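You operate a simulated robot arm through the tools that you are given. There is no shell and no other tool. Be economical: measure what you need, move in short steps, check, and stop when the job is done.

You are at the controls of a simulated robot arm. One attempt, no reset.

## Task
Put things in order on the top of the long table. At the end: the white fresh bottle (marked "BODY") from the top of the long table stands where the green tumbler stood; the black basin plug is on the blue coaster; the white paper ball from the top of the long table stands where the white fresh bottle stood; the green tumbler from the top of the long table is on the white saucer; whatever was shut is shut again. Leave all else as you found it, and nothing knocked over.
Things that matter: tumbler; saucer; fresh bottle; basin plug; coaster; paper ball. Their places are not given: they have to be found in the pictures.

The check looks at the end state, three seconds after you hand in, the way a careful person would. Anything else that was tipped, shoved, dropped, spilled or broken makes it a failure.

## Robot
A 5-joint arm with a two-finger parallel gripper, fixed in place. Base frame: the origin is at the foot of the arm, x ahead of it, y to its left, z up; the work surface is at about z = 0. Lengths are in mm, angles in degrees, forces in N, time in s.
With the tool pointing down near the work surface it reaches from about 260 to 680 mm from the base axis. Its first joint turns from -66.0 to 66.0 degrees. The tool tilts only in the upright plane through the base axis and itself; it spins freely about its own axis. Payload 2.9 kg.
Tool frame: the origin (TCP) lies between the finger pads and is the grasp point; the fingertips stand 30 mm ahead of it; z points along the fingers, y is the line along which they close. The gripper opens to 110 mm. The fingers are 20 mm wide and 10 mm thick; the gripper's body (48 by 112 mm) begins 55 mm behind the TCP.
Orientation is that of the tool frame in the base frame, as a unit quaternion [w, x, y, z]. With the fingers straight down and closing along the base's y, the tool's x points along the base's -x, its y along +y and its z along -z.

## Interface
- The arm moves only by the tool servo_tool. Its arguments are lists of equal length, an entry for each row: "rotation": the turn, a rotation vector about the tool's x, y, z in units of 120 degrees (1.0 is 120 degrees), a list of three; "xyz": the shift along the tool's x, y, z in units of 300 mm (1.0 is 300 mm), a list of three; "hand": the closure, from 0 (fully open) to 1 (shut). In form: {"rotation": [[wx, wy, wz], ...], "xyz": [[tx, ty, tz], ...], "hand": [hand, ...]}. A call has 1 to 20 rows; each row is the pose to reach, as a shift and turn from the pose commanded when the call began, along the tool's axes at that moment. A call with a number of a shift or a turn outside -1 to 1 is refused whole. A row lasts 0.2 s, in which the tool goes at most 50 mm and 8.6 degrees; a call with a longer step from one row to the next is refused whole, and so is a gripper value outside its range. A pose out of reach is approached as far as the arm can. The call stops where the force on the tool passes 40 N (or 10 N more than at its start, if that is more) or the arm is blocked; 0.2 s more then pass. The fingers move at their own pace (about 108 mm/s each) and stop on an object; they squeeze with about 30 N. The grip force told is the motor's: it shows also when the fingers shut on nothing. Time passes only in rows, and 0.2 s behind the last, so rows that repeat a pose let the fingers close. The reply holds the time, the measured pose of the TCP, the force on the tool along the base axes, the opening and the grip force, in the units named above and with some noise.
- Cameras (640 x 400 px; columns grow to the right, rows downward): "scene" is fixed at [42.8, -465.4, 592.6]; the picture's right is [0.65, -0.76, 0.00], its down [-0.52, -0.44, -0.73] and it looks along [0.56, 0.47, -0.68] (base axes); focal length 331 px, centre (320, 200). "wrist" rides on the gripper at [-36, 0, -57] in the tool frame; the picture's right is [0.00, -1.00, 0.00], its down [0.97, 0.00, -0.24] and it looks along [0.24, 0.00, 0.97] (tool axes); focal length 218 px, centre (320, 200).
- capture(camera): a new picture of that camera. No time passes.
- measure_at(camera, pixels): there is no depth. For up to 12 entries [column, row, z] of the newest picture of that camera ("zoom" is the newest enlarged one), the place [x, y] in the base frame at which the ray of that pixel passes the height z, good to about 2 mm. No time passes.
- inspect(camera, box): a new picture of the part [left, top, right, bottom] of that camera's present view, enlarged. No time passes.
- close_job(): hands the job in; it is judged then, once.

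Keep the steps short. Do not move on a guess: measure, check each grasp and each placing, and mend mistakes. In all there are 80 turns and 46 pictures (those below and enlarged ones count). Leave the gripper open and the arm clear of the work at the hand-in unless told otherwise, and finish with a single line.

The tools are called by a JSON object that holds its "name" and its "arguments". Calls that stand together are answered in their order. servo_tool: Moves the arm, as the interface text tells. Its arguments: {"type":"object","properties":{"rotation":{"type":"array","items":{"type":"array","items":{"type":"number"}}},"xyz":{"type":"array","items":{"type":"array","items":{"type":"number"}}},"hand":{"type":"array","items":{"type":"number"}}},"required":["rotation","xyz","hand"]} The other tools are called the same way: capture (camera) takes a picture; measure_at (camera, pixels) gives the place at which the rays of pixels pass given heights; inspect (camera, box) takes an enlarged picture of a part of a camera's view; close_job () hands the job in.

At the start:

```text
time_s: 0.0
position: [336.8, -263.9, 366.0]
tool_rot: [0.0, 0.0, 1.0, 0.0]
ft_force: [0.1, 0.2, -0.4]
finger_gap: 110.0
grip_force: 0.0
```

scene: 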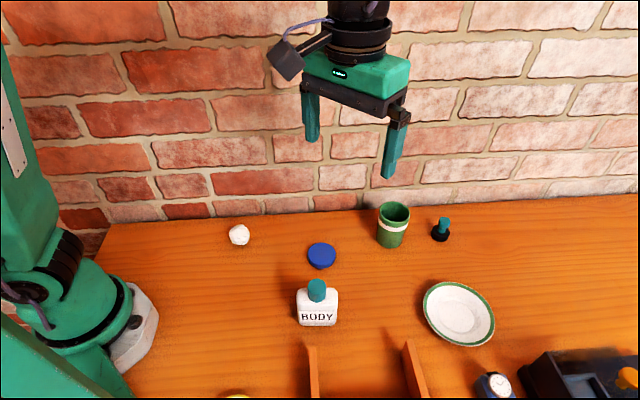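
wrist: 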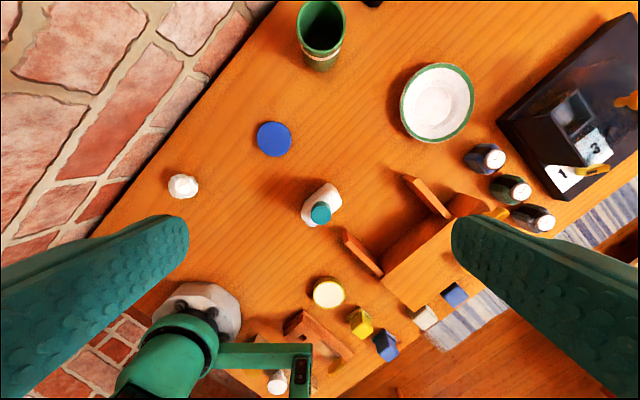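

I see the tumbler at (393,225), the black plug at (441,230), the blue coaster at (321,256), the bottle at (317,303), the ball at (239,235) and the saucer at (459,313) in the scene view. I'll enlarge that area and measure floor points.

{"name": "inspect", "arguments": {"camera": "scene", "box": [200, 180, 520, 380]}}

{"name": "measure_at", "arguments": {"camera": "scene", "pixels": [[239, 244, 0], [321, 263, 0], [317, 325, 0], [390, 245, 0], [440, 238, 0], [459, 316, 0], [317, 290, 80], [394, 212, 80], [441, 222, 30], [321, 253, 8]]}}

{"name": "inspect", "arguments": {"camera": "wrist", "box": [140, 0, 540, 250]}}

{"name": "measure_at", "arguments": {"camera": "wrist", "pixels": [[274, 139, 5], [183, 186, 20], [321, 212, 80], [321, 30, 90], [437, 105, 10], [318, 62, 0], [437, 103, 0], [372, 2, 0], [322, 30, 0]]}}

```text
2.00 times, centred on (360, 280) of scene
```

zoom: 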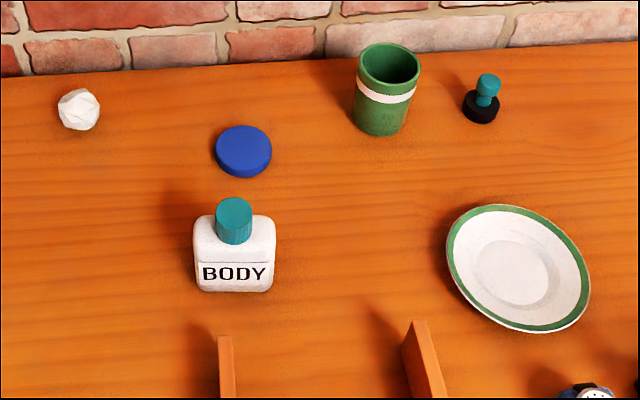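

```text
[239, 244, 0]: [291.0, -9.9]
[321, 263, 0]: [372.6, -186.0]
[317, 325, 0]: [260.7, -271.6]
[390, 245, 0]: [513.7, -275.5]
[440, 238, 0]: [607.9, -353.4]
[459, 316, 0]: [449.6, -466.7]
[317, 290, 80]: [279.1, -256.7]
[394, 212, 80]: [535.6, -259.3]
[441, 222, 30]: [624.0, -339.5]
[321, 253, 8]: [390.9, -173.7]
```

```text
1.60 times, centred on (340, 125) of wrist
```

zoom: 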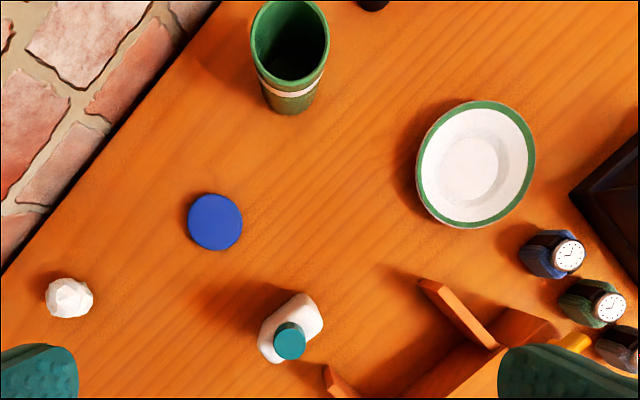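

```text
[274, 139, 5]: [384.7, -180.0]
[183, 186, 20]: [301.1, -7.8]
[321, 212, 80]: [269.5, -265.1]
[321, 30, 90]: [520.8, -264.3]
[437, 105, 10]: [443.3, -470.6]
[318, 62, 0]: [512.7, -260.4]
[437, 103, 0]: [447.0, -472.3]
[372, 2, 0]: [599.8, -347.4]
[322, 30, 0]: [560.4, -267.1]
```

The two views agree on the layout; now I need the wall line and the object heights, so I'll measure more points.

{"name": "measure_at", "arguments": {"camera": "scene", "pixels": [[160, 221, 0], [300, 213, 0], [450, 205, 0], [600, 196, 0], [395, 213, 80], [395, 213, 90], [395, 213, 100], [317, 283, 70], [317, 283, 80], [317, 283, 90], [443, 219, 30], [443, 219, 40]]}}

{"name": "capture", "arguments": {"camera": "wrist"}}

{"name": "measure_at", "arguments": {"camera": "wrist", "pixels": [[321, 25, 80], [321, 25, 90], [321, 25, 100], [320.5, 213, 70], [320.5, 213, 80], [320.5, 213, 90], [300, 23, 90], [345, 23, 90], [270, 10, 0], [120, 195, 0]]}}

```text
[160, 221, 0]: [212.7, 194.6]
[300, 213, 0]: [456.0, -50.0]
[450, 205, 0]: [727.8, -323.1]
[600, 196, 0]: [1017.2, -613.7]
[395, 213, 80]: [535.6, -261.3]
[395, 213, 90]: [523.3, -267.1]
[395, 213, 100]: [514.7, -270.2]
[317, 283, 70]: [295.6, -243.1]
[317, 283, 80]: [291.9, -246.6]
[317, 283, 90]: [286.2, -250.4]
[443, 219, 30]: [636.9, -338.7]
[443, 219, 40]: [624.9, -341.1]
```

```text
41 pictures are left
```

wrist: 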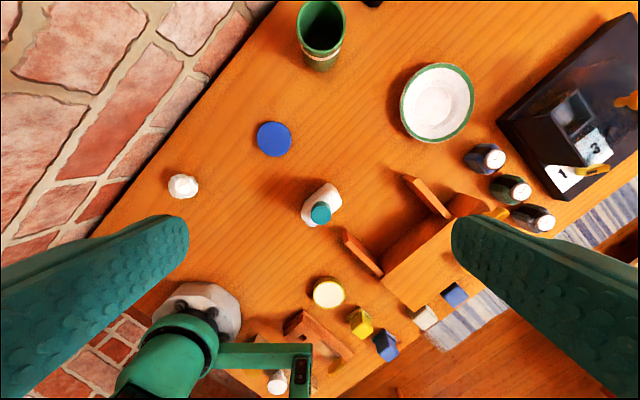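

```text
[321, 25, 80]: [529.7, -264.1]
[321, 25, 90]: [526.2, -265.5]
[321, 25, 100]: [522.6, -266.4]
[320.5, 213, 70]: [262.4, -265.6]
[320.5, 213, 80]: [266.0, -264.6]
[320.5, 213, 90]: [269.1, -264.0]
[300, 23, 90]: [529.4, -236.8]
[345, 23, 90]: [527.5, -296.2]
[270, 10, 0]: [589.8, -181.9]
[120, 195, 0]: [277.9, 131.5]
```

The tumbler is about 88 high, centred near (525,-266), and the wall runs along x+y=406. Next I move above the tumbler at z=200 to look straight down.

{"name": "servo_tool", "arguments": {"rotation": [[0, 0, 0], [0, 0, 0], [0, 0, 0], [0, 0, 0], [0, 0, 0], [0, 0, 0], [0, 0, 0]], "xyz": [[-0.105, -0.001, 0.092], [-0.209, -0.002, 0.184], [-0.313, -0.004, 0.277], [-0.418, -0.005, 0.369], [-0.522, -0.006, 0.461], [-0.627, -0.007, 0.553], [-0.627, -0.007, 0.553]], "hand": [0, 0, 0, 0, 0, 0, 0]}}

{"name": "capture", "arguments": {"camera": "wrist"}}

```text
time_s: 1.6
position: [527.8, -265.7, 200.3]
tool_rot: [0.0, 0.002, 1.0, 0.001]
ft_force: [-0.3, 0.2, -0.2]
finger_gap: 109.9
grip_force: 0.1
```

```text
40 pictures are left
```

wrist: 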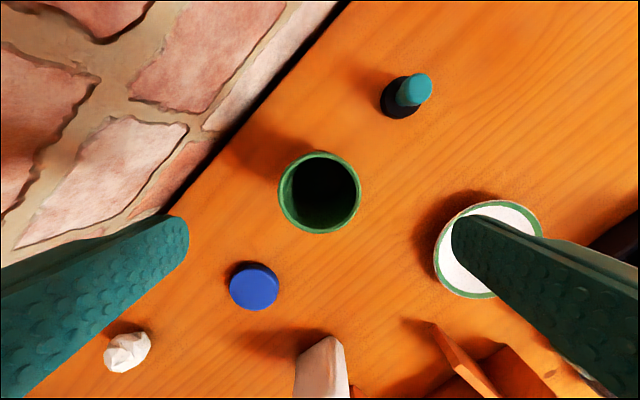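

The rim is centred at (320,193), spanning 278–362 columns. I'll measure it at several heights, plus the plug and the coaster.

{"name": "measure_at", "arguments": {"camera": "wrist", "pixels": [[320, 193, 85], [320, 193, 90], [320, 193, 95], [278, 193, 90], [362, 193, 90], [397, 100, 5], [418, 87, 40], [418, 87, 45], [255, 287, 8], [255, 287, 0], [404, 108, 0]]}}

```text
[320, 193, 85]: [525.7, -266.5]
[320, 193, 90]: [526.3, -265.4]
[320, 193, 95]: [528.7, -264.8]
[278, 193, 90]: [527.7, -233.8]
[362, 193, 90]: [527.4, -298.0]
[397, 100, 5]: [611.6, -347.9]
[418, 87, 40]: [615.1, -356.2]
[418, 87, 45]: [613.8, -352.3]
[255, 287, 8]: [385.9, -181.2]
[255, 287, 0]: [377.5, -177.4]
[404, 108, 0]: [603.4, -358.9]
```

The tumbler centre is (526.5,-266), 64 wide and right under the TCP. I go down to z=65 with the fingers open, then close.

{"name": "servo_tool", "arguments": {"rotation": [[0, 0, 0], [0, 0, 0], [0, 0, 0], [0, 0, 0], [0, 0, 0], [0, 0, 0], [0, 0, 0], [0, 0, 0]], "xyz": [[0, 0, 0.12], [0, 0, 0.24], [0, 0, 0.35], [0, 0, 0.45], [0, 0, 0.45], [0, 0, 0.45], [0, 0, 0.45], [0, 0, 0.45]], "hand": [0, 0, 0, 0, 0, 1, 1, 1]}}

```text
time_s: 3.4
position: [523.4, -267.6, 62.3]
tool_rot: [0.001, 0.001, 1.0, 0.0]
ft_force: [0.3, -0.3, 0.4]
finger_gap: 65.5
grip_force: 30.1
```

Gripped at 65.5 mm. I lift straight up to about z=150 and check with the scene camera, measuring the saucer in it too.

{"name": "servo_tool", "arguments": {"rotation": [[0, 0, 0], [0, 0, 0], [0, 0, 0]], "xyz": [[0, 0, -0.1], [0, 0, -0.2], [0, 0, -0.3]], "hand": [1, 1, 1]}}

{"name": "inspect", "arguments": {"camera": "scene", "box": [300, 160, 620, 360]}}

{"name": "capture", "arguments": {"camera": "wrist"}}

```text
time_s: 4.2
position: [525.4, -266.9, 155.2]
tool_rot: [-0.001, 0.0, 1.0, 0.0]
ft_force: [-0.3, 0.8, -1.6]
finger_gap: 64.9
grip_force: 30.4
```

```text
2.00 times, centred on (460, 260) of scene
```

zoom: 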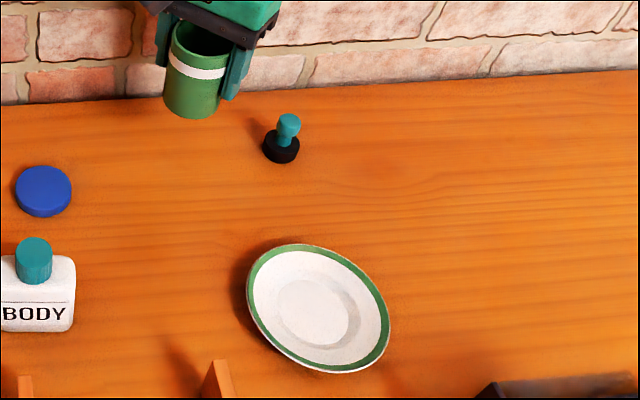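

```text
38 pictures are left
```

wrist: 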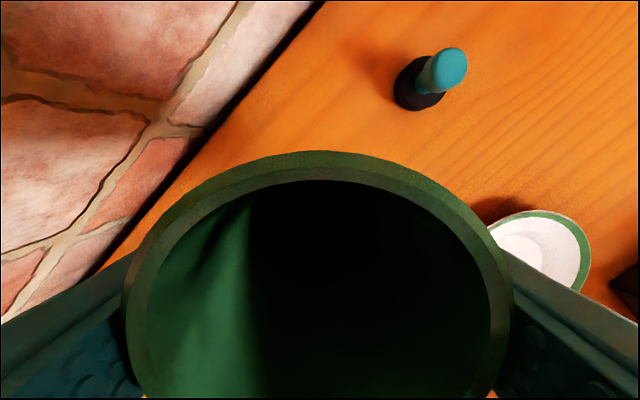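

The tumbler hangs upright in the grip. I measure the saucer's inner ring centre (zoom 313,311) and rim (zoom 319,308), and the plug.

{"name": "measure_at", "arguments": {"camera": "zoom", "pixels": [[313, 311, 3], [313, 311, 6], [319, 308, 15], [319, 308, 20], [278, 311, 5], [348, 311, 5], [313, 278, 5], [313, 343, 5], [247, 290, 18], [391, 328, 18], [281, 155, 4], [288, 121, 40]]}}

{"name": "measure_at", "arguments": {"camera": "wrist", "pixels": [[449, 67, 40], [449, 67, 45], [418, 90, 5], [449, 67, 50]]}}

```text
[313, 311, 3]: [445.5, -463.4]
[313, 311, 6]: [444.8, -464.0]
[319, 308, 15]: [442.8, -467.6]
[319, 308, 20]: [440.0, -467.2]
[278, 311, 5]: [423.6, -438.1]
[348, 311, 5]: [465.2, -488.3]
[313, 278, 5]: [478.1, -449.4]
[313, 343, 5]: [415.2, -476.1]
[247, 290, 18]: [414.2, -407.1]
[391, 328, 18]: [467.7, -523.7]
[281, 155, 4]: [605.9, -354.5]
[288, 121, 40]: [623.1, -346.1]
```

```text
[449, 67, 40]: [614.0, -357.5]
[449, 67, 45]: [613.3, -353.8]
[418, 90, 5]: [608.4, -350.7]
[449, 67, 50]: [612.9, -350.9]
```

Saucer centre is about (443,-466). I move there at height and check before lowering.

{"name": "servo_tool", "arguments": {"rotation": [[0, 0, 0], [0, 0, 0], [0, 0, 0], [0, 0, 0], [0, 0, 0], [0, 0, 0], [0, 0, 0]], "xyz": [[0.045, -0.111, 0], [0.09, -0.222, 0], [0.136, -0.333, 0], [0.181, -0.444, 0], [0.226, -0.555, 0], [0.272, -0.665, 0], [0.272, -0.665, 0]], "hand": [1, 1, 1, 1, 1, 1, 1]}}

{"name": "capture", "arguments": {"camera": "scene"}}

```text
time_s: 5.8
position: [440.9, -466.7, 155.8]
tool_rot: [0.0, 0.0, 1.0, 0.0]
ft_force: [-0.3, 0.1, -2.1]
finger_gap: 64.9
grip_force: 29.9
```

```text
37 pictures are left
```

scene: 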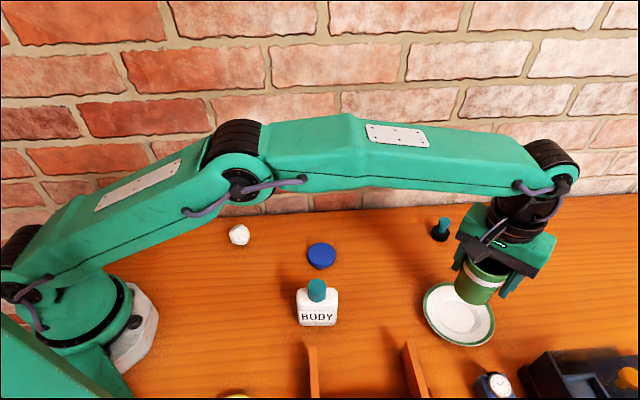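

It hangs over the saucer. I lower to just above contact first, slowly at the end.

{"name": "servo_tool", "arguments": {"rotation": [[0, 0, 0], [0, 0, 0], [0, 0, 0], [0, 0, 0], [0, 0, 0]], "xyz": [[0, 0, 0.08], [0, 0, 0.16], [0, 0, 0.22], [0, 0, 0.253], [0, 0, 0.253]], "hand": [1, 1, 1, 1, 1]}}

{"name": "inspect", "arguments": {"camera": "scene", "box": [400, 220, 560, 360]}}

```text
time_s: 7.0
position: [442.8, -465.9, 79.1]
tool_rot: [0.0, 0.002, 1.0, 0.0]
ft_force: [0.3, -1.1, -1.9]
finger_gap: 65.2
grip_force: 29.9
```

```text
2.86 times, centred on (480, 290) of scene
```

zoom: 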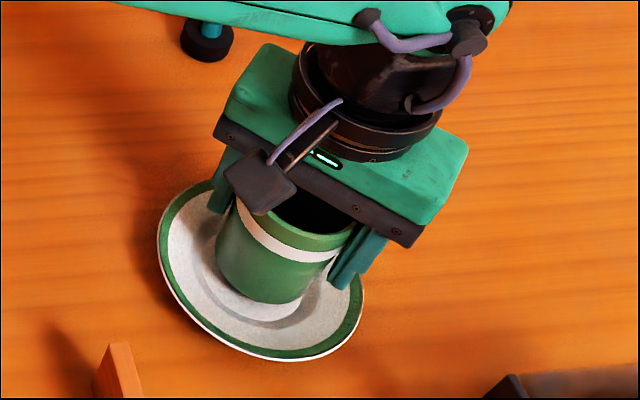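

Well centred, about 10 mm to go. I lower in small rows and watch the force.

{"name": "servo_tool", "arguments": {"rotation": [[0, 0, 0], [0, 0, 0], [0, 0, 0], [0, 0, 0]], "xyz": [[0, 0, 0.01], [0, 0, 0.017], [0, 0, 0.022], [0, 0, 0.022]], "hand": [1, 1, 1, 1]}}

```text
time_s: 8.0
position: [443.7, -466.0, 70.5]
tool_rot: [-0.001, 0.0, 1.0, 0.0]
ft_force: [0.2, 0.0, -2.6]
finger_gap: 65.2
grip_force: 30.2
```

No contact yet (about 72 commanded). I go on in about 1 mm steps.

{"name": "servo_tool", "arguments": {"rotation": [[0, 0, 0], [0, 0, 0], [0, 0, 0]], "xyz": [[0, 0, 0.004], [0, 0, 0.007], [0, 0, 0.007]], "hand": [1, 1, 1]}}

```text
time_s: 8.8
position: [443.4, -466.5, 72.5]
tool_rot: [0.001, 0.001, 1.0, -0.001]
ft_force: [-2.5, 1.4, 10.1]
finger_gap: 65.1
grip_force: 30.4
```

Contact: 10 N upward. I open the fingers, lift straight up and look.

{"name": "servo_tool", "arguments": {"rotation": [[0, 0, 0], [0, 0, 0], [0, 0, 0], [0, 0, 0], [0, 0, 0], [0, 0, 0], [0, 0, 0]], "xyz": [[0, 0, 0], [0, 0, 0], [0, 0, 0], [0, 0, -0.1], [0, 0, -0.25], [0, 0, -0.4], [0, 0, -0.45]], "hand": [0.2, 0, 0, 0, 0, 0, 0]}}

{"name": "capture", "arguments": {"camera": "wrist"}}

{"name": "inspect", "arguments": {"camera": "scene", "box": [400, 220, 560, 360]}}

```text
time_s: 10.4
position: [441.9, -465.2, 205.6]
tool_rot: [0.0, 0.001, 1.0, 0.0]
ft_force: [0.6, -0.3, -0.5]
finger_gap: 109.9
grip_force: 0.0
```

```text
35 pictures are left
```

wrist: 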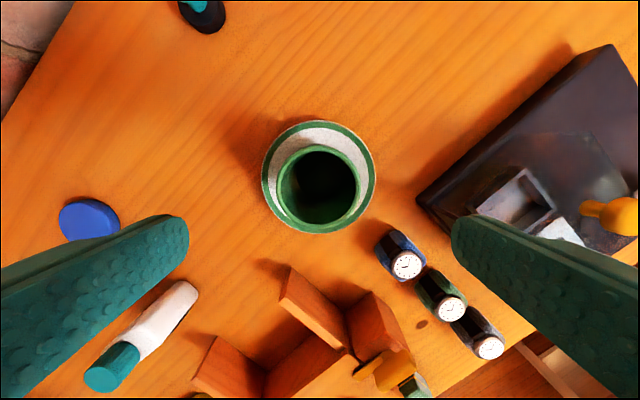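

```text
2.86 times, centred on (480, 290) of scene
```

zoom: 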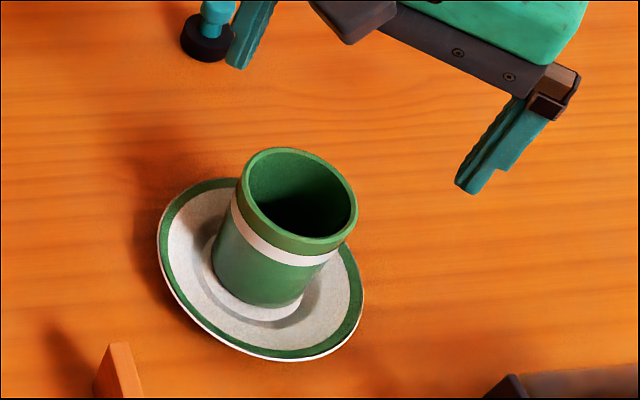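

The tumbler stands upright in the saucer's centre. Now I go above the bottle, near (276,-259).

{"name": "servo_tool", "arguments": {"rotation": [[0, 0, 0], [0, 0, 0], [0, 0, 0], [0, 0, 0], [0, 0, 0], [0, 0, 0], [0, 0, 0], [0, 0, 0]], "xyz": [[0.0925, 0.115, -0.02], [0.185, 0.23, -0.04], [0.2775, 0.345, -0.06], [0.37, 0.46, -0.08], [0.4625, 0.575, -0.1], [0.5, 0.63, -0.12], [0.555, 0.689, -0.12], [0.555, 0.689, -0.12]], "hand": [0, 0, 0, 0, 0, 0, 0, 0]}}

{"name": "capture", "arguments": {"camera": "wrist"}}

```text
time_s: 12.2
position: [276.4, -258.0, 243.0]
tool_rot: [0.0, 0.001, 1.0, -0.001]
ft_force: [0.1, 0.3, -0.2]
finger_gap: 110.0
grip_force: 0.0
```

```text
33 pictures are left
```

wrist: 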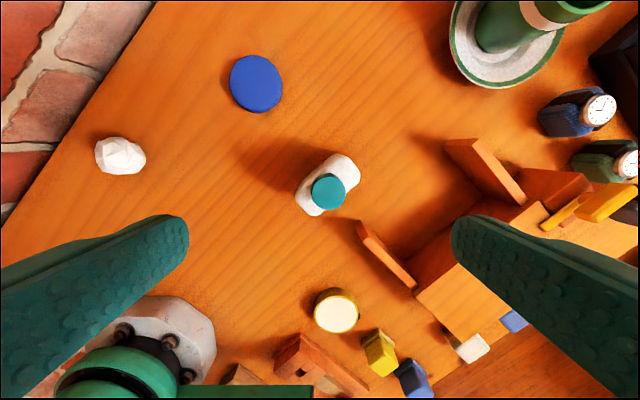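

The bottle's long axis runs along (0.7,-0.7), parallel to the wall; the wooden rack rail lies on its thin-side. I'll measure the bottle, rail and ball.

{"name": "inspect", "arguments": {"camera": "wrist", "box": [240, 110, 440, 310]}}

{"name": "measure_at", "arguments": {"camera": "wrist", "pixels": [[328, 190, 100], [328, 190, 110], [304, 203, 65], [356, 163, 65], [329, 156, 65], [341, 203, 65], [360, 225, 40], [410, 285, 40], [118, 156, 20], [256, 84, 8], [318, 215, 0]]}}

{"name": "inspect", "arguments": {"camera": "scene", "box": [220, 200, 420, 400]}}

```text
2.00 times, centred on (340, 210) of wrist
```

zoom: 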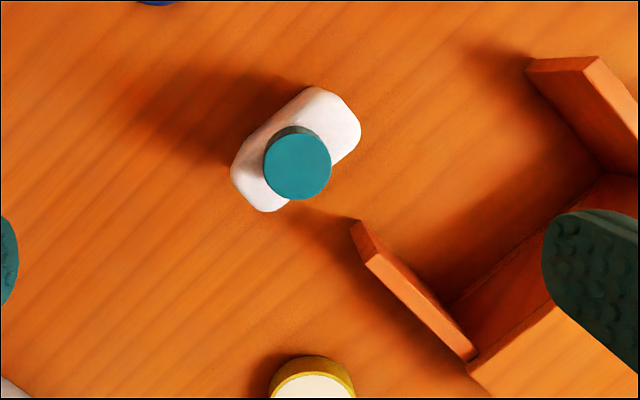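

```text
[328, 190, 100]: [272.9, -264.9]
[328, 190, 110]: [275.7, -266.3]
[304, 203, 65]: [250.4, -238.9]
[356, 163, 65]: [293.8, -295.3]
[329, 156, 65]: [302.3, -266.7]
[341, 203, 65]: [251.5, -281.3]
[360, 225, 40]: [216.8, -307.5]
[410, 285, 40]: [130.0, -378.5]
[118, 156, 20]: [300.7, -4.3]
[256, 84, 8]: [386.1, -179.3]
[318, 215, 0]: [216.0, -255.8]
```

```text
2.00 times, centred on (320, 300) of scene
```

zoom: 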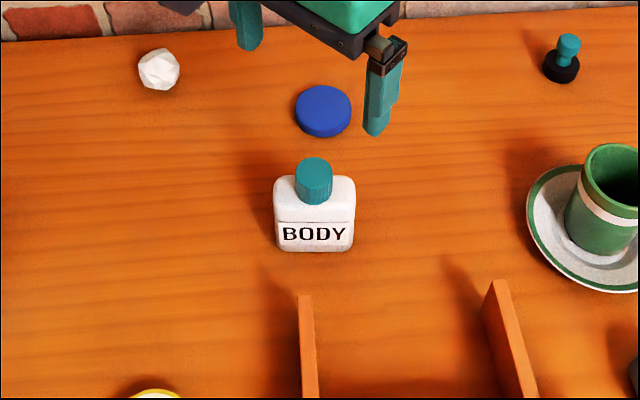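

The bottle is about 72×36 in plan, about 110 tall, centred near (273,-263). I'll spin the tool 45° to grip across the thin side, open about 80 so as to clear the rail, and look again from z=200.

{"name": "servo_tool", "arguments": {"rotation": [[0, 0, 0.0625], [0, 0, 0.125], [0, 0, 0.1875], [0, 0, 0.25], [0, 0, 0.3125], [0, 0, 0.375], [0, 0, 0.375]], "xyz": [[0.013, -0.013, 0.02], [0.013, -0.013, 0.05], [0.013, -0.013, 0.08], [0.013, -0.013, 0.1], [0.013, -0.013, 0.12], [0.013, -0.013, 0.133], [0.013, -0.013, 0.133]], "hand": [0.27, 0.27, 0.27, 0.27, 0.27, 0.27, 0.27]}}

{"name": "capture", "arguments": {"camera": "wrist"}}

```text
time_s: 13.8
position: [273.0, -263.5, 199.3]
tool_rot: [0.0, 0.383, 0.924, 0.0]
ft_force: [-0.1, 0.7, 0.2]
finger_gap: 80.5
grip_force: 0.0
```

```text
30 pictures are left
```

wrist: 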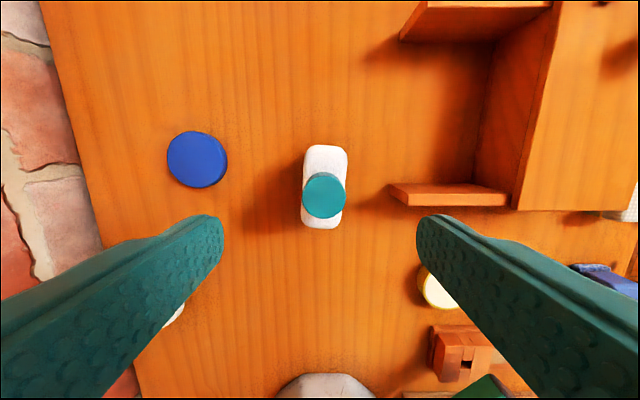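

Nicely aligned; the bottle centre appears at column 324.5, a few mm off. I'll measure the cap, body and rail tip.

{"name": "measure_at", "arguments": {"camera": "wrist", "pixels": [[324, 195, 100], [324, 195, 110], [324, 195, 120], [325, 146, 80], [325, 229, 80], [302, 180, 80], [348, 180, 80], [391, 190, 40], [325, 187, 80]]}}

{"name": "inspect", "arguments": {"camera": "scene", "box": [240, 160, 400, 360]}}

```text
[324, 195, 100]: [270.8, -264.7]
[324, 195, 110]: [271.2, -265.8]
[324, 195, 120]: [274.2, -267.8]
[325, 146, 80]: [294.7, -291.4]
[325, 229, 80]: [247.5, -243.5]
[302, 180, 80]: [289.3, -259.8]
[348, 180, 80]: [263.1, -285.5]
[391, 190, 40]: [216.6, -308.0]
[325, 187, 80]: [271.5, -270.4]
```

```text
2.00 times, centred on (320, 260) of scene
```

zoom: 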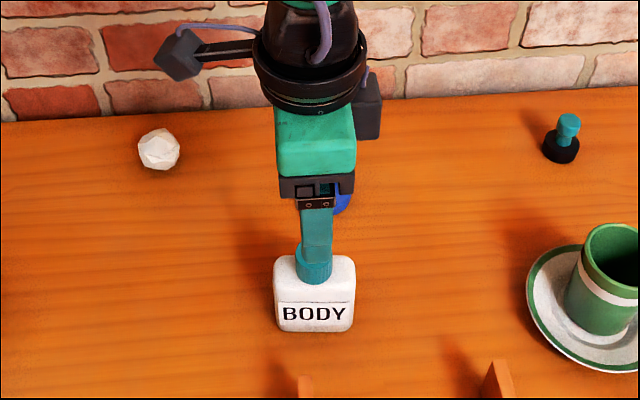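

Bottle centre about (271,-266). I shift 3.5 mm along tool -y and go down to z≈72, still open.

{"name": "servo_tool", "arguments": {"rotation": [[0, 0, 0], [0, 0, 0], [0, 0, 0], [0, 0, 0], [0, 0, 0], [0, 0, 0]], "xyz": [[-0.002, -0.0117, 0.05], [-0.002, -0.0117, 0.15], [-0.002, -0.0117, 0.25], [-0.002, -0.0117, 0.35], [-0.002, -0.0117, 0.425], [-0.002, -0.0117, 0.425]], "hand": [0.27, 0.27, 0.27, 0.27, 0.27, 0.27]}}

{"name": "capture", "arguments": {"camera": "wrist"}}

```text
time_s: 15.2
position: [271.2, -265.7, 72.4]
tool_rot: [0.0, 0.383, 0.924, -0.001]
ft_force: [-0.2, 0.0, 0.1]
finger_gap: 80.3
grip_force: 0.0
```

```text
28 pictures are left
```

wrist: 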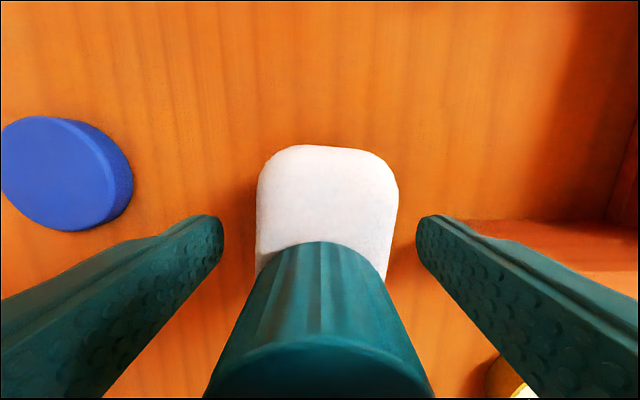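

The bottle lies between the fingers; its shoulder is near z≈75 and cap top near 100. I lower 10 mm more for a better hold, then close.

{"name": "servo_tool", "arguments": {"rotation": [[0, 0, 0], [0, 0, 0], [0, 0, 0], [0, 0, 0], [0, 0, 0]], "xyz": [[0, -0.004, 0.02], [0, -0.004, 0.033], [0, -0.004, 0.033], [0, -0.004, 0.033], [0, -0.004, 0.033]], "hand": [0.27, 0.27, 1, 1, 1]}}

```text
time_s: 16.4
position: [270.6, -266.8, 63.9]
tool_rot: [0.0, 0.383, 0.924, 0.0]
ft_force: [-0.1, -0.5, 0.8]
finger_gap: 35.8
grip_force: 29.9
```

Gripped at 35.8 mm. I lift 100 mm, check the hold, then carry to (526,-266).

{"name": "servo_tool", "arguments": {"rotation": [[0, 0, 0], [0, 0, 0], [0, 0, 0], [0, 0, 0]], "xyz": [[0, 0, -0.08], [0, 0, -0.2], [0, 0, -0.333], [0, 0, -0.333]], "hand": [1, 1, 1, 1]}}

{"name": "capture", "arguments": {"camera": "scene"}}

```text
time_s: 17.4
position: [272.7, -267.2, 162.9]
tool_rot: [0.0, 0.382, 0.924, 0.0]
ft_force: [-1.2, -0.2, -1.5]
finger_gap: 35.8
grip_force: 30.1
```

```text
27 pictures are left
```

scene: 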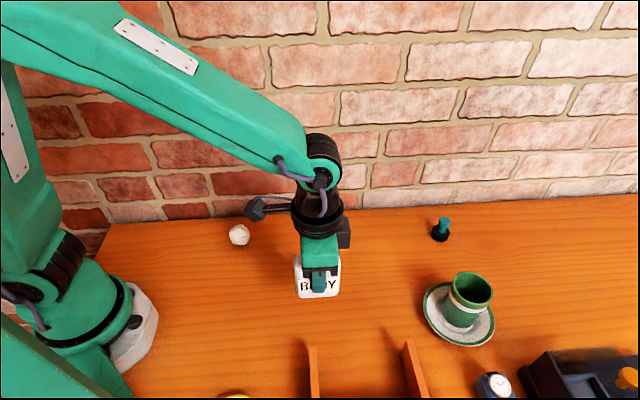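

The bottle is held upright. I carry it at this height to (526,-266).

{"name": "servo_tool", "arguments": {"rotation": [[0, 0, 0], [0, 0, 0], [0, 0, 0], [0, 0, 0], [0, 0, 0], [0, 0, 0], [0, 0, 0]], "xyz": [[-0.1, 0.1, 0], [-0.2, 0.2, 0], [-0.3, 0.3, 0], [-0.4, 0.4, 0], [-0.5, 0.5, 0], [-0.598, 0.603, 0], [-0.598, 0.603, 0]], "hand": [1, 1, 1, 1, 1, 1, 1]}}

{"name": "capture", "arguments": {"camera": "scene"}}

```text
time_s: 19.0
position: [525.7, -264.6, 162.5]
tool_rot: [0.0, 0.383, 0.924, 0.0]
ft_force: [-0.1, -0.3, -1.7]
finger_gap: 35.6
grip_force: 30.1
```

```text
26 pictures are left
```

scene: 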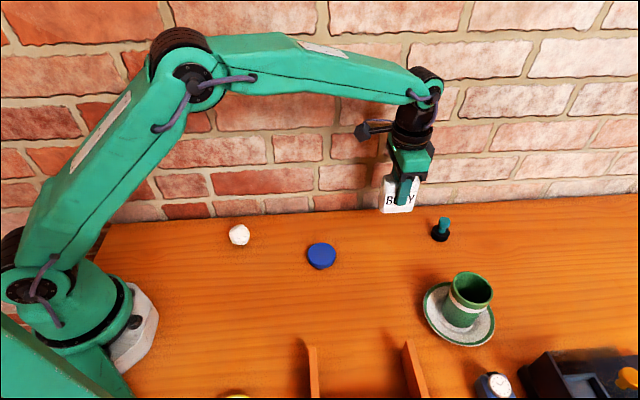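

In place above the tumbler's old spot. I lower 95 mm, then the last millimetres slowly.

{"name": "servo_tool", "arguments": {"rotation": [[0, 0, 0], [0, 0, 0], [0, 0, 0], [0, 0, 0], [0, 0, 0], [0, 0, 0]], "xyz": [[0, 0, 0.1], [0, 0, 0.2], [0, 0, 0.28], [0, 0, 0.31], [0, 0, 0.322], [0, 0, 0.322]], "hand": [1, 1, 1, 1, 1, 1]}}

```text
time_s: 20.4
position: [523.9, -265.2, 65.8]
tool_rot: [-0.001, 0.382, 0.924, 0.0]
ft_force: [0.0, 0.3, -2.2]
finger_gap: 35.8
grip_force: 30.3
```

{"name": "servo_tool", "arguments": {"rotation": [[0, 0, 0], [0, 0, 0], [0, 0, 0], [0, 0, 0]], "xyz": [[0, 0, 0.004], [0, 0, 0.008], [0, 0, 0.011], [0, 0, 0.011]], "hand": [1, 1, 1, 1]}}

```text
time_s: 21.4
position: [524.6, -266.1, 63.9]
tool_rot: [0.0, 0.383, 0.924, 0.0]
ft_force: [0.1, 1.6, -2.0]
finger_gap: 35.5
grip_force: 29.8
```

No contact yet; another 1.5 mm.

{"name": "servo_tool", "arguments": {"rotation": [[0, 0, 0], [0, 0, 0], [0, 0, 0]], "xyz": [[0, 0, 0.003], [0, 0, 0.006], [0, 0, 0.006]], "hand": [1, 1, 1]}}

```text
time_s: 22.2
position: [525.5, -266.4, 63.6]
tool_rot: [0.001, 0.382, 0.924, 0.0]
ft_force: [-3.1, 2.6, 15.7]
finger_gap: 35.5
grip_force: 29.8
```

Contact (15.7 N). I open to about 80, rise 150 mm and check.

{"name": "servo_tool", "arguments": {"rotation": [[0, 0, 0], [0, 0, 0], [0, 0, 0], [0, 0, 0], [0, 0, 0], [0, 0, 0], [0, 0, 0]], "xyz": [[0, 0, 0], [0, 0, 0], [0, 0, -0.08], [0, 0, -0.2], [0, 0, -0.35], [0, 0, -0.5], [0, 0, -0.5]], "hand": [0.27, 0.27, 0.27, 0.27, 0.27, 0.27, 0.27]}}

{"name": "capture", "arguments": {"camera": "wrist"}}

{"name": "inspect", "arguments": {"camera": "scene", "box": [300, 160, 500, 300]}}

```text
time_s: 23.8
position: [523.7, -264.9, 213.6]
tool_rot: [0.0, 0.383, 0.924, -0.001]
ft_force: [0.2, -0.3, -0.1]
finger_gap: 80.5
grip_force: 0.1
```

```text
25 pictures are left
```

wrist: 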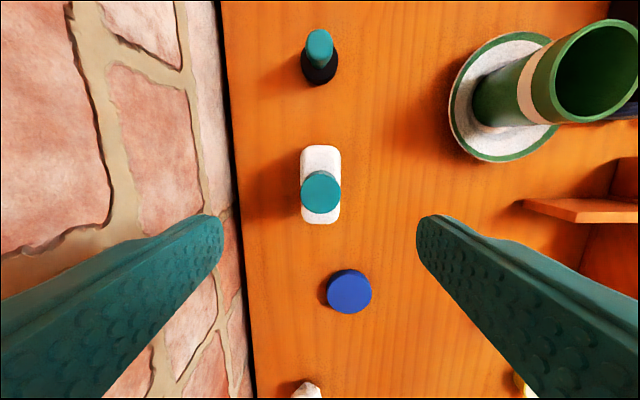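

```text
2.86 times, centred on (400, 230) of scene
```

zoom: 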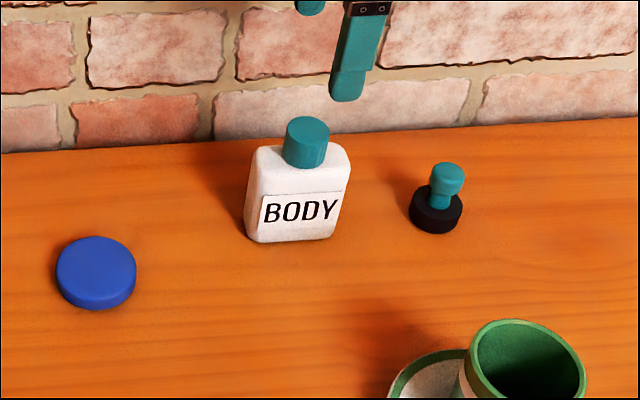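

The bottle stands upright where the tumbler was. The plug is at about (612,-350), knob top near z=50, at 705 mm from the base, so a 15° outward tilt will be needed. First I go vertical to 640 mm on the plug's azimuth (-29.8°), spinning so the fingers close tangentially.

{"name": "servo_tool", "arguments": {"rotation": [[0, 0, -0.05], [0, 0, -0.1], [0, 0, -0.1267], [0, 0, -0.1267]], "xyz": [[-0.07, -0.018, 0.01], [-0.14, -0.036, 0.025], [-0.194, -0.053, 0.04], [-0.194, -0.053, 0.04]], "hand": [0.45, 0.45, 0.45, 0.45]}}

{"name": "inspect", "arguments": {"camera": "wrist", "box": [220, 20, 420, 220]}}

{"name": "inspect", "arguments": {"camera": "scene", "box": [380, 180, 500, 280]}}

```text
time_s: 24.8
position: [554.2, -318.8, 200.0]
tool_rot: [0.0, 0.257, 0.966, 0.001]
ft_force: [-0.4, -0.8, -0.1]
finger_gap: 60.8
grip_force: 0.1
```

```text
2.00 times, centred on (320, 120) of wrist
```

zoom: 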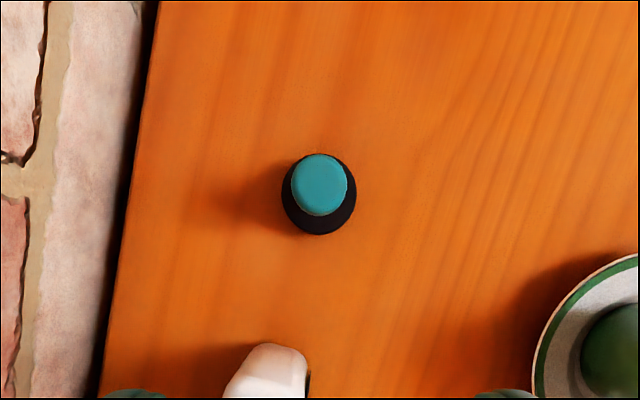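

```text
4.00 times, centred on (440, 230) of scene
```

zoom: 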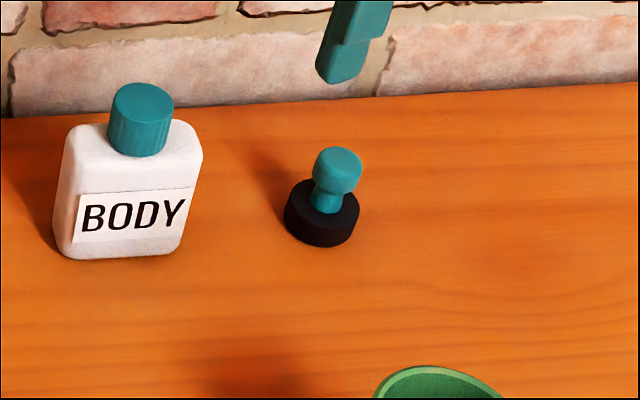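

Disc about 44 wide and 18 thick, knob about 28 wide from z≈33 to 50; the plug is right on the tool's azimuth, 65 mm further out. I tilt 15° outward while moving to r≈702, z=115.

{"name": "servo_tool", "arguments": {"rotation": [[0, -0.0625, 0], [0, -0.125, 0], [0, -0.125, 0], [0, -0.125, 0], [0, -0.125, 0]], "xyz": [[0, 0, 0], [-0.07, 0, 0.08], [-0.14, 0, 0.18], [-0.2067, 0, 0.283], [-0.2067, 0, 0.283]], "hand": [0.45, 0.45, 0.45, 0.45, 0.45]}}

{"name": "capture", "arguments": {"camera": "wrist"}}

{"name": "capture", "arguments": {"camera": "scene"}}

```text
time_s: 26.0
position: [609.3, -350.6, 114.7]
tool_rot: [0.126, 0.255, 0.958, -0.033]
ft_force: [0.0, -0.3, -0.2]
finger_gap: 60.7
grip_force: 0.0
```

```text
21 pictures are left
```

wrist: 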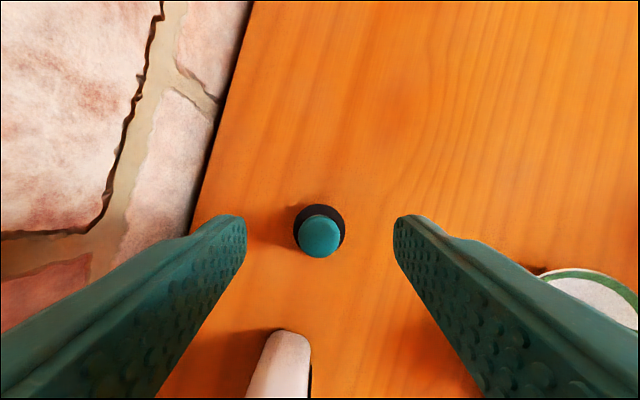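

```text
20 pictures are left
```

scene: 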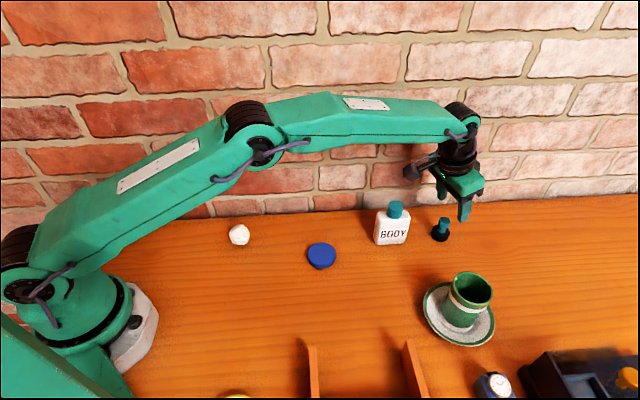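

Pose reached; the dark box on the wrist will remain well above the bottle. I measure the knob centre (320,238).

{"name": "measure_at", "arguments": {"camera": "wrist", "pixels": [[320, 238, 50], [320, 238, 45], [319, 230, 18], [300, 238, 48], [340, 238, 48]]}}

```text
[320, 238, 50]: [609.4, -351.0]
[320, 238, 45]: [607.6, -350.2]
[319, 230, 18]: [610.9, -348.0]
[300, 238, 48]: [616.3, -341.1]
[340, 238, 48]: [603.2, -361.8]
```

The knob is at (609.5,-351), right between the fingers. I descend vertically to z≈55 and 2 mm inward.

{"name": "servo_tool", "arguments": {"rotation": [[0, 0, 0], [0, 0, 0], [0, 0, 0], [0, 0, 0]], "xyz": [[0.02, 0, 0.066], [0.04, 0, 0.132], [0.058, 0, 0.1915], [0.058, 0, 0.1915]], "hand": [0.45, 0.45, 0.45, 0.45]}}

{"name": "inspect", "arguments": {"camera": "scene", "box": [380, 160, 500, 260]}}

```text
time_s: 27.0
position: [606.0, -349.5, 55.3]
tool_rot: [0.126, 0.255, 0.958, -0.034]
ft_force: [0.1, -0.2, 0.2]
finger_gap: 60.6
grip_force: 0.1
```

```text
4.00 times, centred on (440, 210) of scene
```

zoom: 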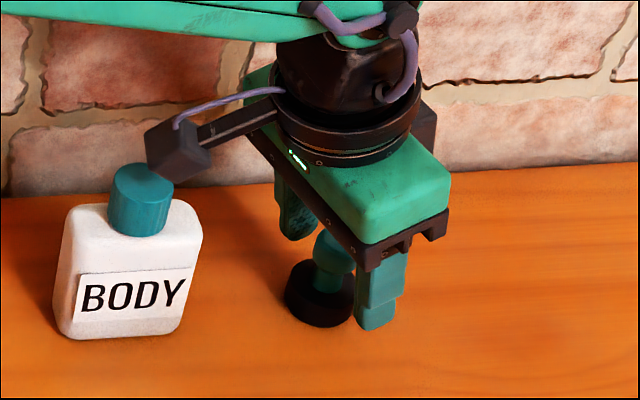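

The fingers straddle the knob above the disc, and the bottle is untouched. I close.

{"name": "servo_tool", "arguments": {"rotation": [[0, 0, 0], [0, 0, 0], [0, 0, 0]], "xyz": [[0, 0, 0], [0, 0, 0], [0, 0, 0]], "hand": [1, 1, 1]}}

{"name": "inspect", "arguments": {"camera": "wrist", "box": [220, 140, 420, 340]}}

```text
time_s: 27.8
position: [606.7, -350.0, 54.7]
tool_rot: [0.126, 0.255, 0.958, -0.035]
ft_force: [0.7, 0.8, 0.5]
finger_gap: 23.6
grip_force: 30.3
```

```text
2.00 times, centred on (320, 240) of wrist
```

zoom: 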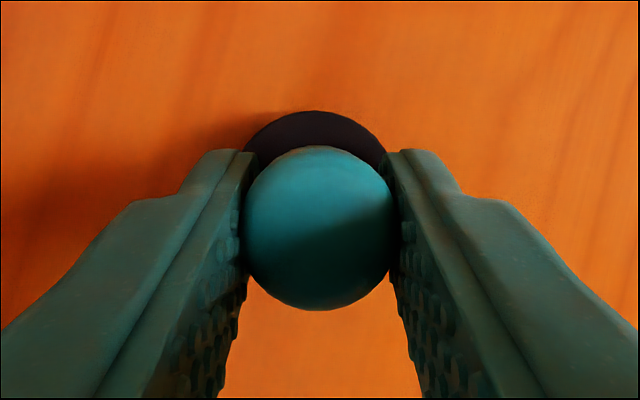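

Knob held at 23.6 mm. I lift vertically 150 mm so that it clears the bottle on the way.

{"name": "servo_tool", "arguments": {"rotation": [[0, 0, 0], [0, 0, 0], [0, 0, 0], [0, 0, 0], [0, 0, 0]], "xyz": [[-0.025, 0, -0.093], [-0.06, 0, -0.224], [-0.095, 0, -0.354], [-0.1295, 0, -0.483], [-0.1295, 0, -0.483]], "hand": [1, 1, 1, 1, 1]}}

{"name": "capture", "arguments": {"camera": "scene"}}

```text
time_s: 29.0
position: [606.6, -348.4, 203.6]
tool_rot: [0.126, 0.256, 0.958, -0.033]
ft_force: [0.4, 0.0, -1.3]
finger_gap: 23.7
grip_force: 30.2
```

```text
17 pictures are left
```

scene: 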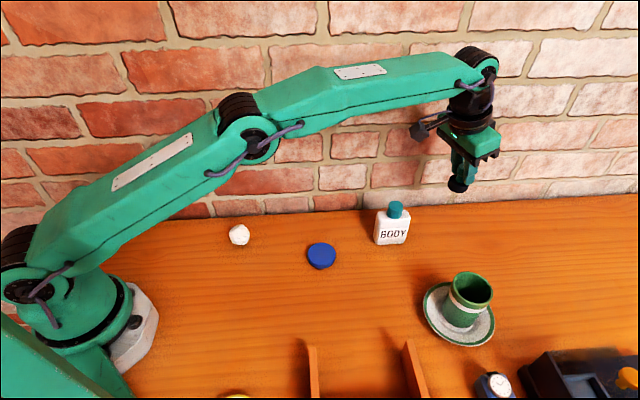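

Plug held. I carry it horizontally to the coaster at (386,-180), turning 4.8° about the vertical so that the tilt stays in the arm's plane.

{"name": "servo_tool", "arguments": {"rotation": [[-0.0005, 0, -0.002], [-0.0012, 0, -0.0046], [-0.0022, 0, -0.0082], [-0.0035, 0, -0.013], [-0.0052, 0, -0.0193], [-0.0075, 0, -0.028], [-0.0104, 0, -0.0386], [-0.0104, 0, -0.0386]], "xyz": [[0.128, 0.0177, -0.0344], [0.257, 0.0354, -0.0689], [0.385, 0.0531, -0.1033], [0.513, 0.0709, -0.1377], [0.641, 0.0886, -0.1721], [0.77, 0.1063, -0.2066], [0.898, 0.124, -0.241], [0.898, 0.124, -0.241]], "hand": [1, 1, 1, 1, 1, 1, 1, 1]}}

{"name": "capture", "arguments": {"camera": "scene"}}

{"name": "capture", "arguments": {"camera": "wrist"}}

```text
time_s: 30.8
position: [382.2, -177.5, 204.7]
tool_rot: [0.127, 0.214, 0.968, -0.027]
ft_force: [-0.1, -0.2, -1.2]
finger_gap: 23.7
grip_force: 30.3
```

```text
16 pictures are left
```

scene: 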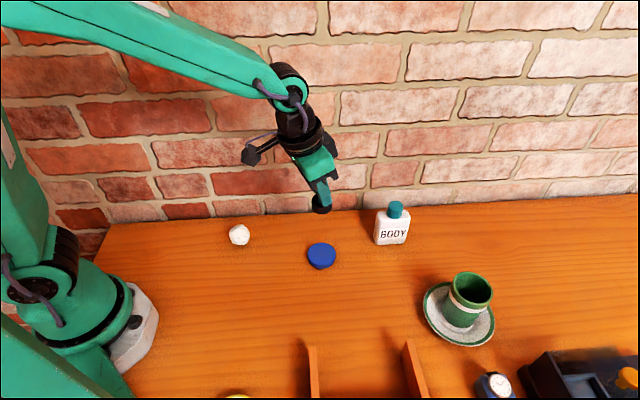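

```text
15 pictures are left
```

wrist: 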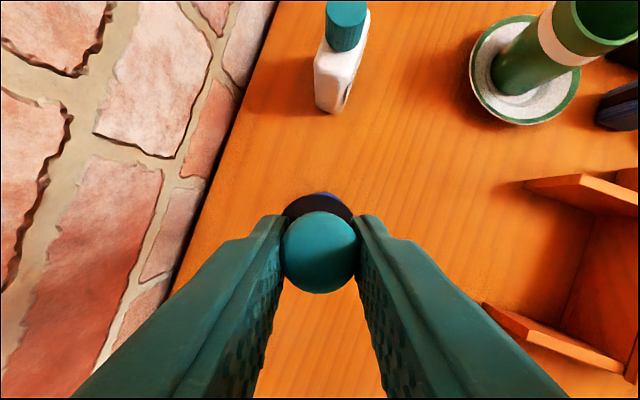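

I refine the coaster centre by enlarging the scene view.

{"name": "inspect", "arguments": {"camera": "scene", "box": [280, 215, 360, 295]}}

```text
5.00 times, centred on (320, 255) of scene
```

zoom: 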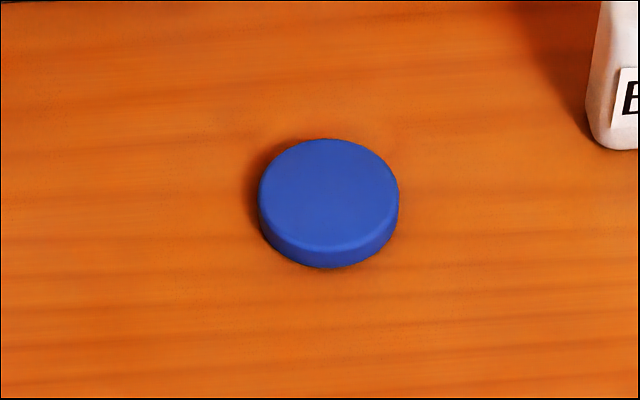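

{"name": "measure_at", "arguments": {"camera": "zoom", "pixels": [[329, 193, 10], [329, 193, 12], [329, 193, 14], [329, 213, 0], [259, 196, 12], [399, 196, 12], [329, 139, 12], [329, 248, 12]]}}

{"name": "measure_at", "arguments": {"camera": "scene", "pixels": [[321, 200, 150], [321, 203, 150], [321, 198, 168]]}}

```text
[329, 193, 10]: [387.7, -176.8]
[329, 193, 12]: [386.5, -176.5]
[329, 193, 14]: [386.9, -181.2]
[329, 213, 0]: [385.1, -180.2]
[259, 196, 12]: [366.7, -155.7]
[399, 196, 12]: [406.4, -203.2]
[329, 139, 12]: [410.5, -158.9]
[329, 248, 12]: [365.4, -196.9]
```

```text
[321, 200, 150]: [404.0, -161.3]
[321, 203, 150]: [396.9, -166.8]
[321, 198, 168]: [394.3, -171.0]
```

Coaster centre (386.5,-179), 61 wide, about 12 thick; the plug is above it. I descend 125 mm vertically to a few mm above it and look.

{"name": "servo_tool", "arguments": {"rotation": [[0, 0, 0], [0, 0, 0], [0, 0, 0], [0, 0, 0], [0, 0, 0]], "xyz": [[0.036, 0, 0.134], [0.072, 0, 0.268], [0.099, 0, 0.37], [0.108, 0, 0.4025], [0.108, 0, 0.4025]], "hand": [1, 1, 1, 1, 1]}}

{"name": "inspect", "arguments": {"camera": "scene", "box": [280, 195, 360, 275]}}

```text
time_s: 32.0
position: [383.3, -177.6, 79.4]
tool_rot: [0.128, 0.215, 0.968, -0.028]
ft_force: [0.3, 1.3, -0.7]
finger_gap: 23.4
grip_force: 30.3
```

```text
5.00 times, centred on (320, 235) of scene
```

zoom: 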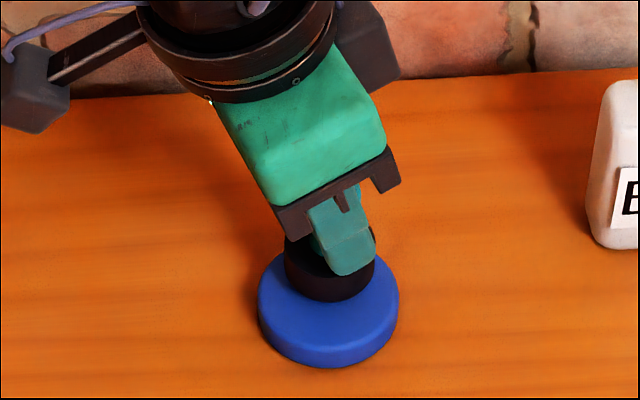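

Over the centre with about 12 mm to go. I lower slowly 9 mm.

{"name": "servo_tool", "arguments": {"rotation": [[0, 0, 0], [0, 0, 0], [0, 0, 0]], "xyz": [[0.0044, 0, 0.0165], [0.0078, 0, 0.029], [0.0078, 0, 0.029]], "hand": [1, 1, 1]}}

```text
time_s: 32.8
position: [383.0, -176.7, 69.4]
tool_rot: [0.127, 0.215, 0.968, -0.027]
ft_force: [-1.6, 2.3, 3.8]
finger_gap: 23.5
grip_force: 30.0
```

Contact begins (3.8 N). Another 0.7 mm to seat it.

{"name": "servo_tool", "arguments": {"rotation": [[0, 0, 0], [0, 0, 0]], "xyz": [[0.0006, 0, 0.0023], [0.0006, 0, 0.0023]], "hand": [1, 1]}}

```text
time_s: 33.4
position: [383.6, -176.8, 71.1]
tool_rot: [0.129, 0.215, 0.968, -0.028]
ft_force: [2.1, 0.8, 3.1]
finger_gap: 23.6
grip_force: 30.1
```

The force barely changed; let me look closely.

{"name": "inspect", "arguments": {"camera": "scene", "box": [290, 220, 350, 280]}}

```text
6.67 times, centred on (320, 250) of scene
```

zoom: 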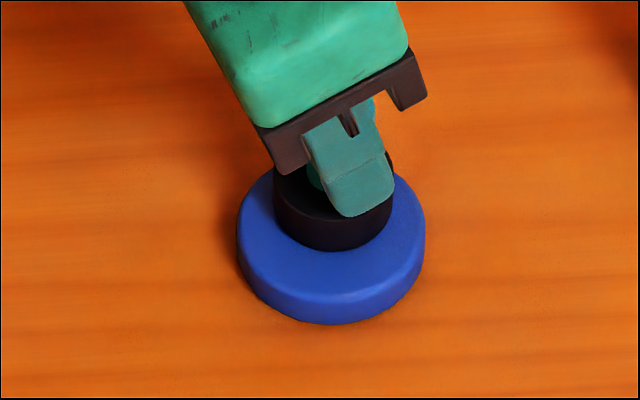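

The plug's base looks either a few mm high or a few mm towards the wall. I press on in small steps to find out.

{"name": "servo_tool", "arguments": {"rotation": [[0, 0, 0], [0, 0, 0], [0, 0, 0]], "xyz": [[0.0009, 0, 0.0032], [0.0017, 0, 0.0064], [0.0017, 0, 0.0064]], "hand": [1, 1, 1]}}

```text
time_s: 34.2
position: [384.5, -178.0, 70.6]
tool_rot: [0.129, 0.214, 0.968, -0.027]
ft_force: [-2.3, 6.4, 24.2]
finger_gap: 23.5
grip_force: 30.3
```

Seated (24 N). I check the plug's centring with points from that enlarged picture.

{"name": "measure_at", "arguments": {"camera": "zoom", "pixels": [[333, 250, 13], [333, 297, 13], [274, 205, 13], [392, 205, 13], [239, 225, 13], [425, 225, 13], [333, 204, 13], [332, 224, 13]]}}

```text
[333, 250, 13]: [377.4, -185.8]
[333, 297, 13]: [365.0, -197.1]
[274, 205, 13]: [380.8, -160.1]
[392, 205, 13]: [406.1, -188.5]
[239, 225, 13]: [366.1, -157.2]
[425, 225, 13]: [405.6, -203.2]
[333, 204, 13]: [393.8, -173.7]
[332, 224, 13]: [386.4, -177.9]
```

By the scene view it sits perhaps 6 mm off centre. I look once more from scene with it seated.

{"name": "inspect", "arguments": {"camera": "scene", "box": [290, 220, 350, 280]}}

```text
6.67 times, centred on (320, 250) of scene
```

zoom: 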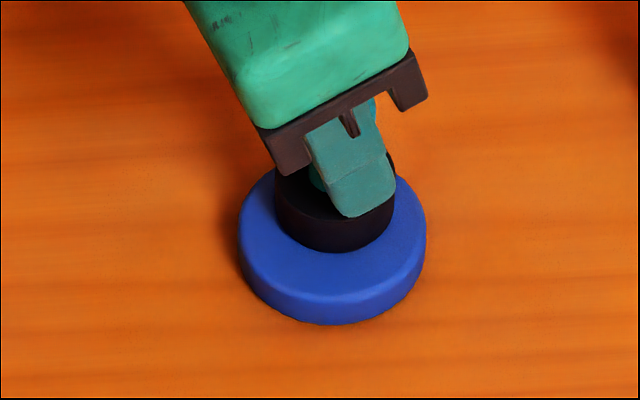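

It is flat but about 6–7 mm toward the wall. I lift 4 mm, shift 5 mm toward the camera, and set it back.

{"name": "servo_tool", "arguments": {"rotation": [[0, 0, 0], [0, 0, 0], [0, 0, 0], [0, 0, 0], [0, 0, 0], [0, 0, 0]], "xyz": [[-0.0035, 0, -0.0129], [-0.0035, 0, -0.0129], [0.0035, -0.015, -0.0148], [0.0035, -0.015, -0.0148], [0.0065, -0.015, -0.0035], [0.0065, -0.015, -0.0035]], "hand": [1, 1, 1, 1, 1, 1]}}

{"name": "inspect", "arguments": {"camera": "scene", "box": [290, 220, 350, 280]}}

```text
time_s: 35.6
position: [379.8, -181.7, 69.8]
tool_rot: [0.128, 0.215, 0.968, -0.029]
ft_force: [-5.5, 4.4, 19.0]
finger_gap: 23.8
grip_force: 29.8
```

```text
6.67 times, centred on (320, 250) of scene
```

zoom: 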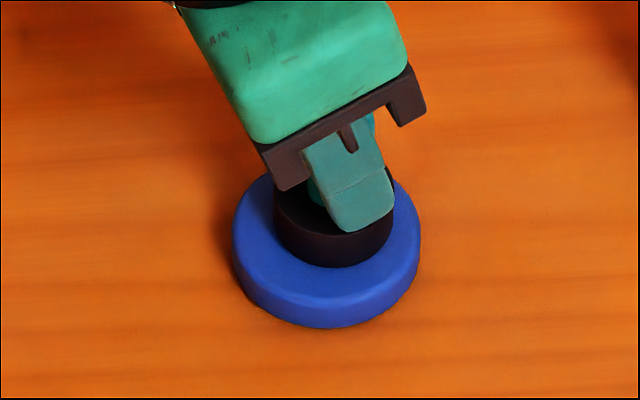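

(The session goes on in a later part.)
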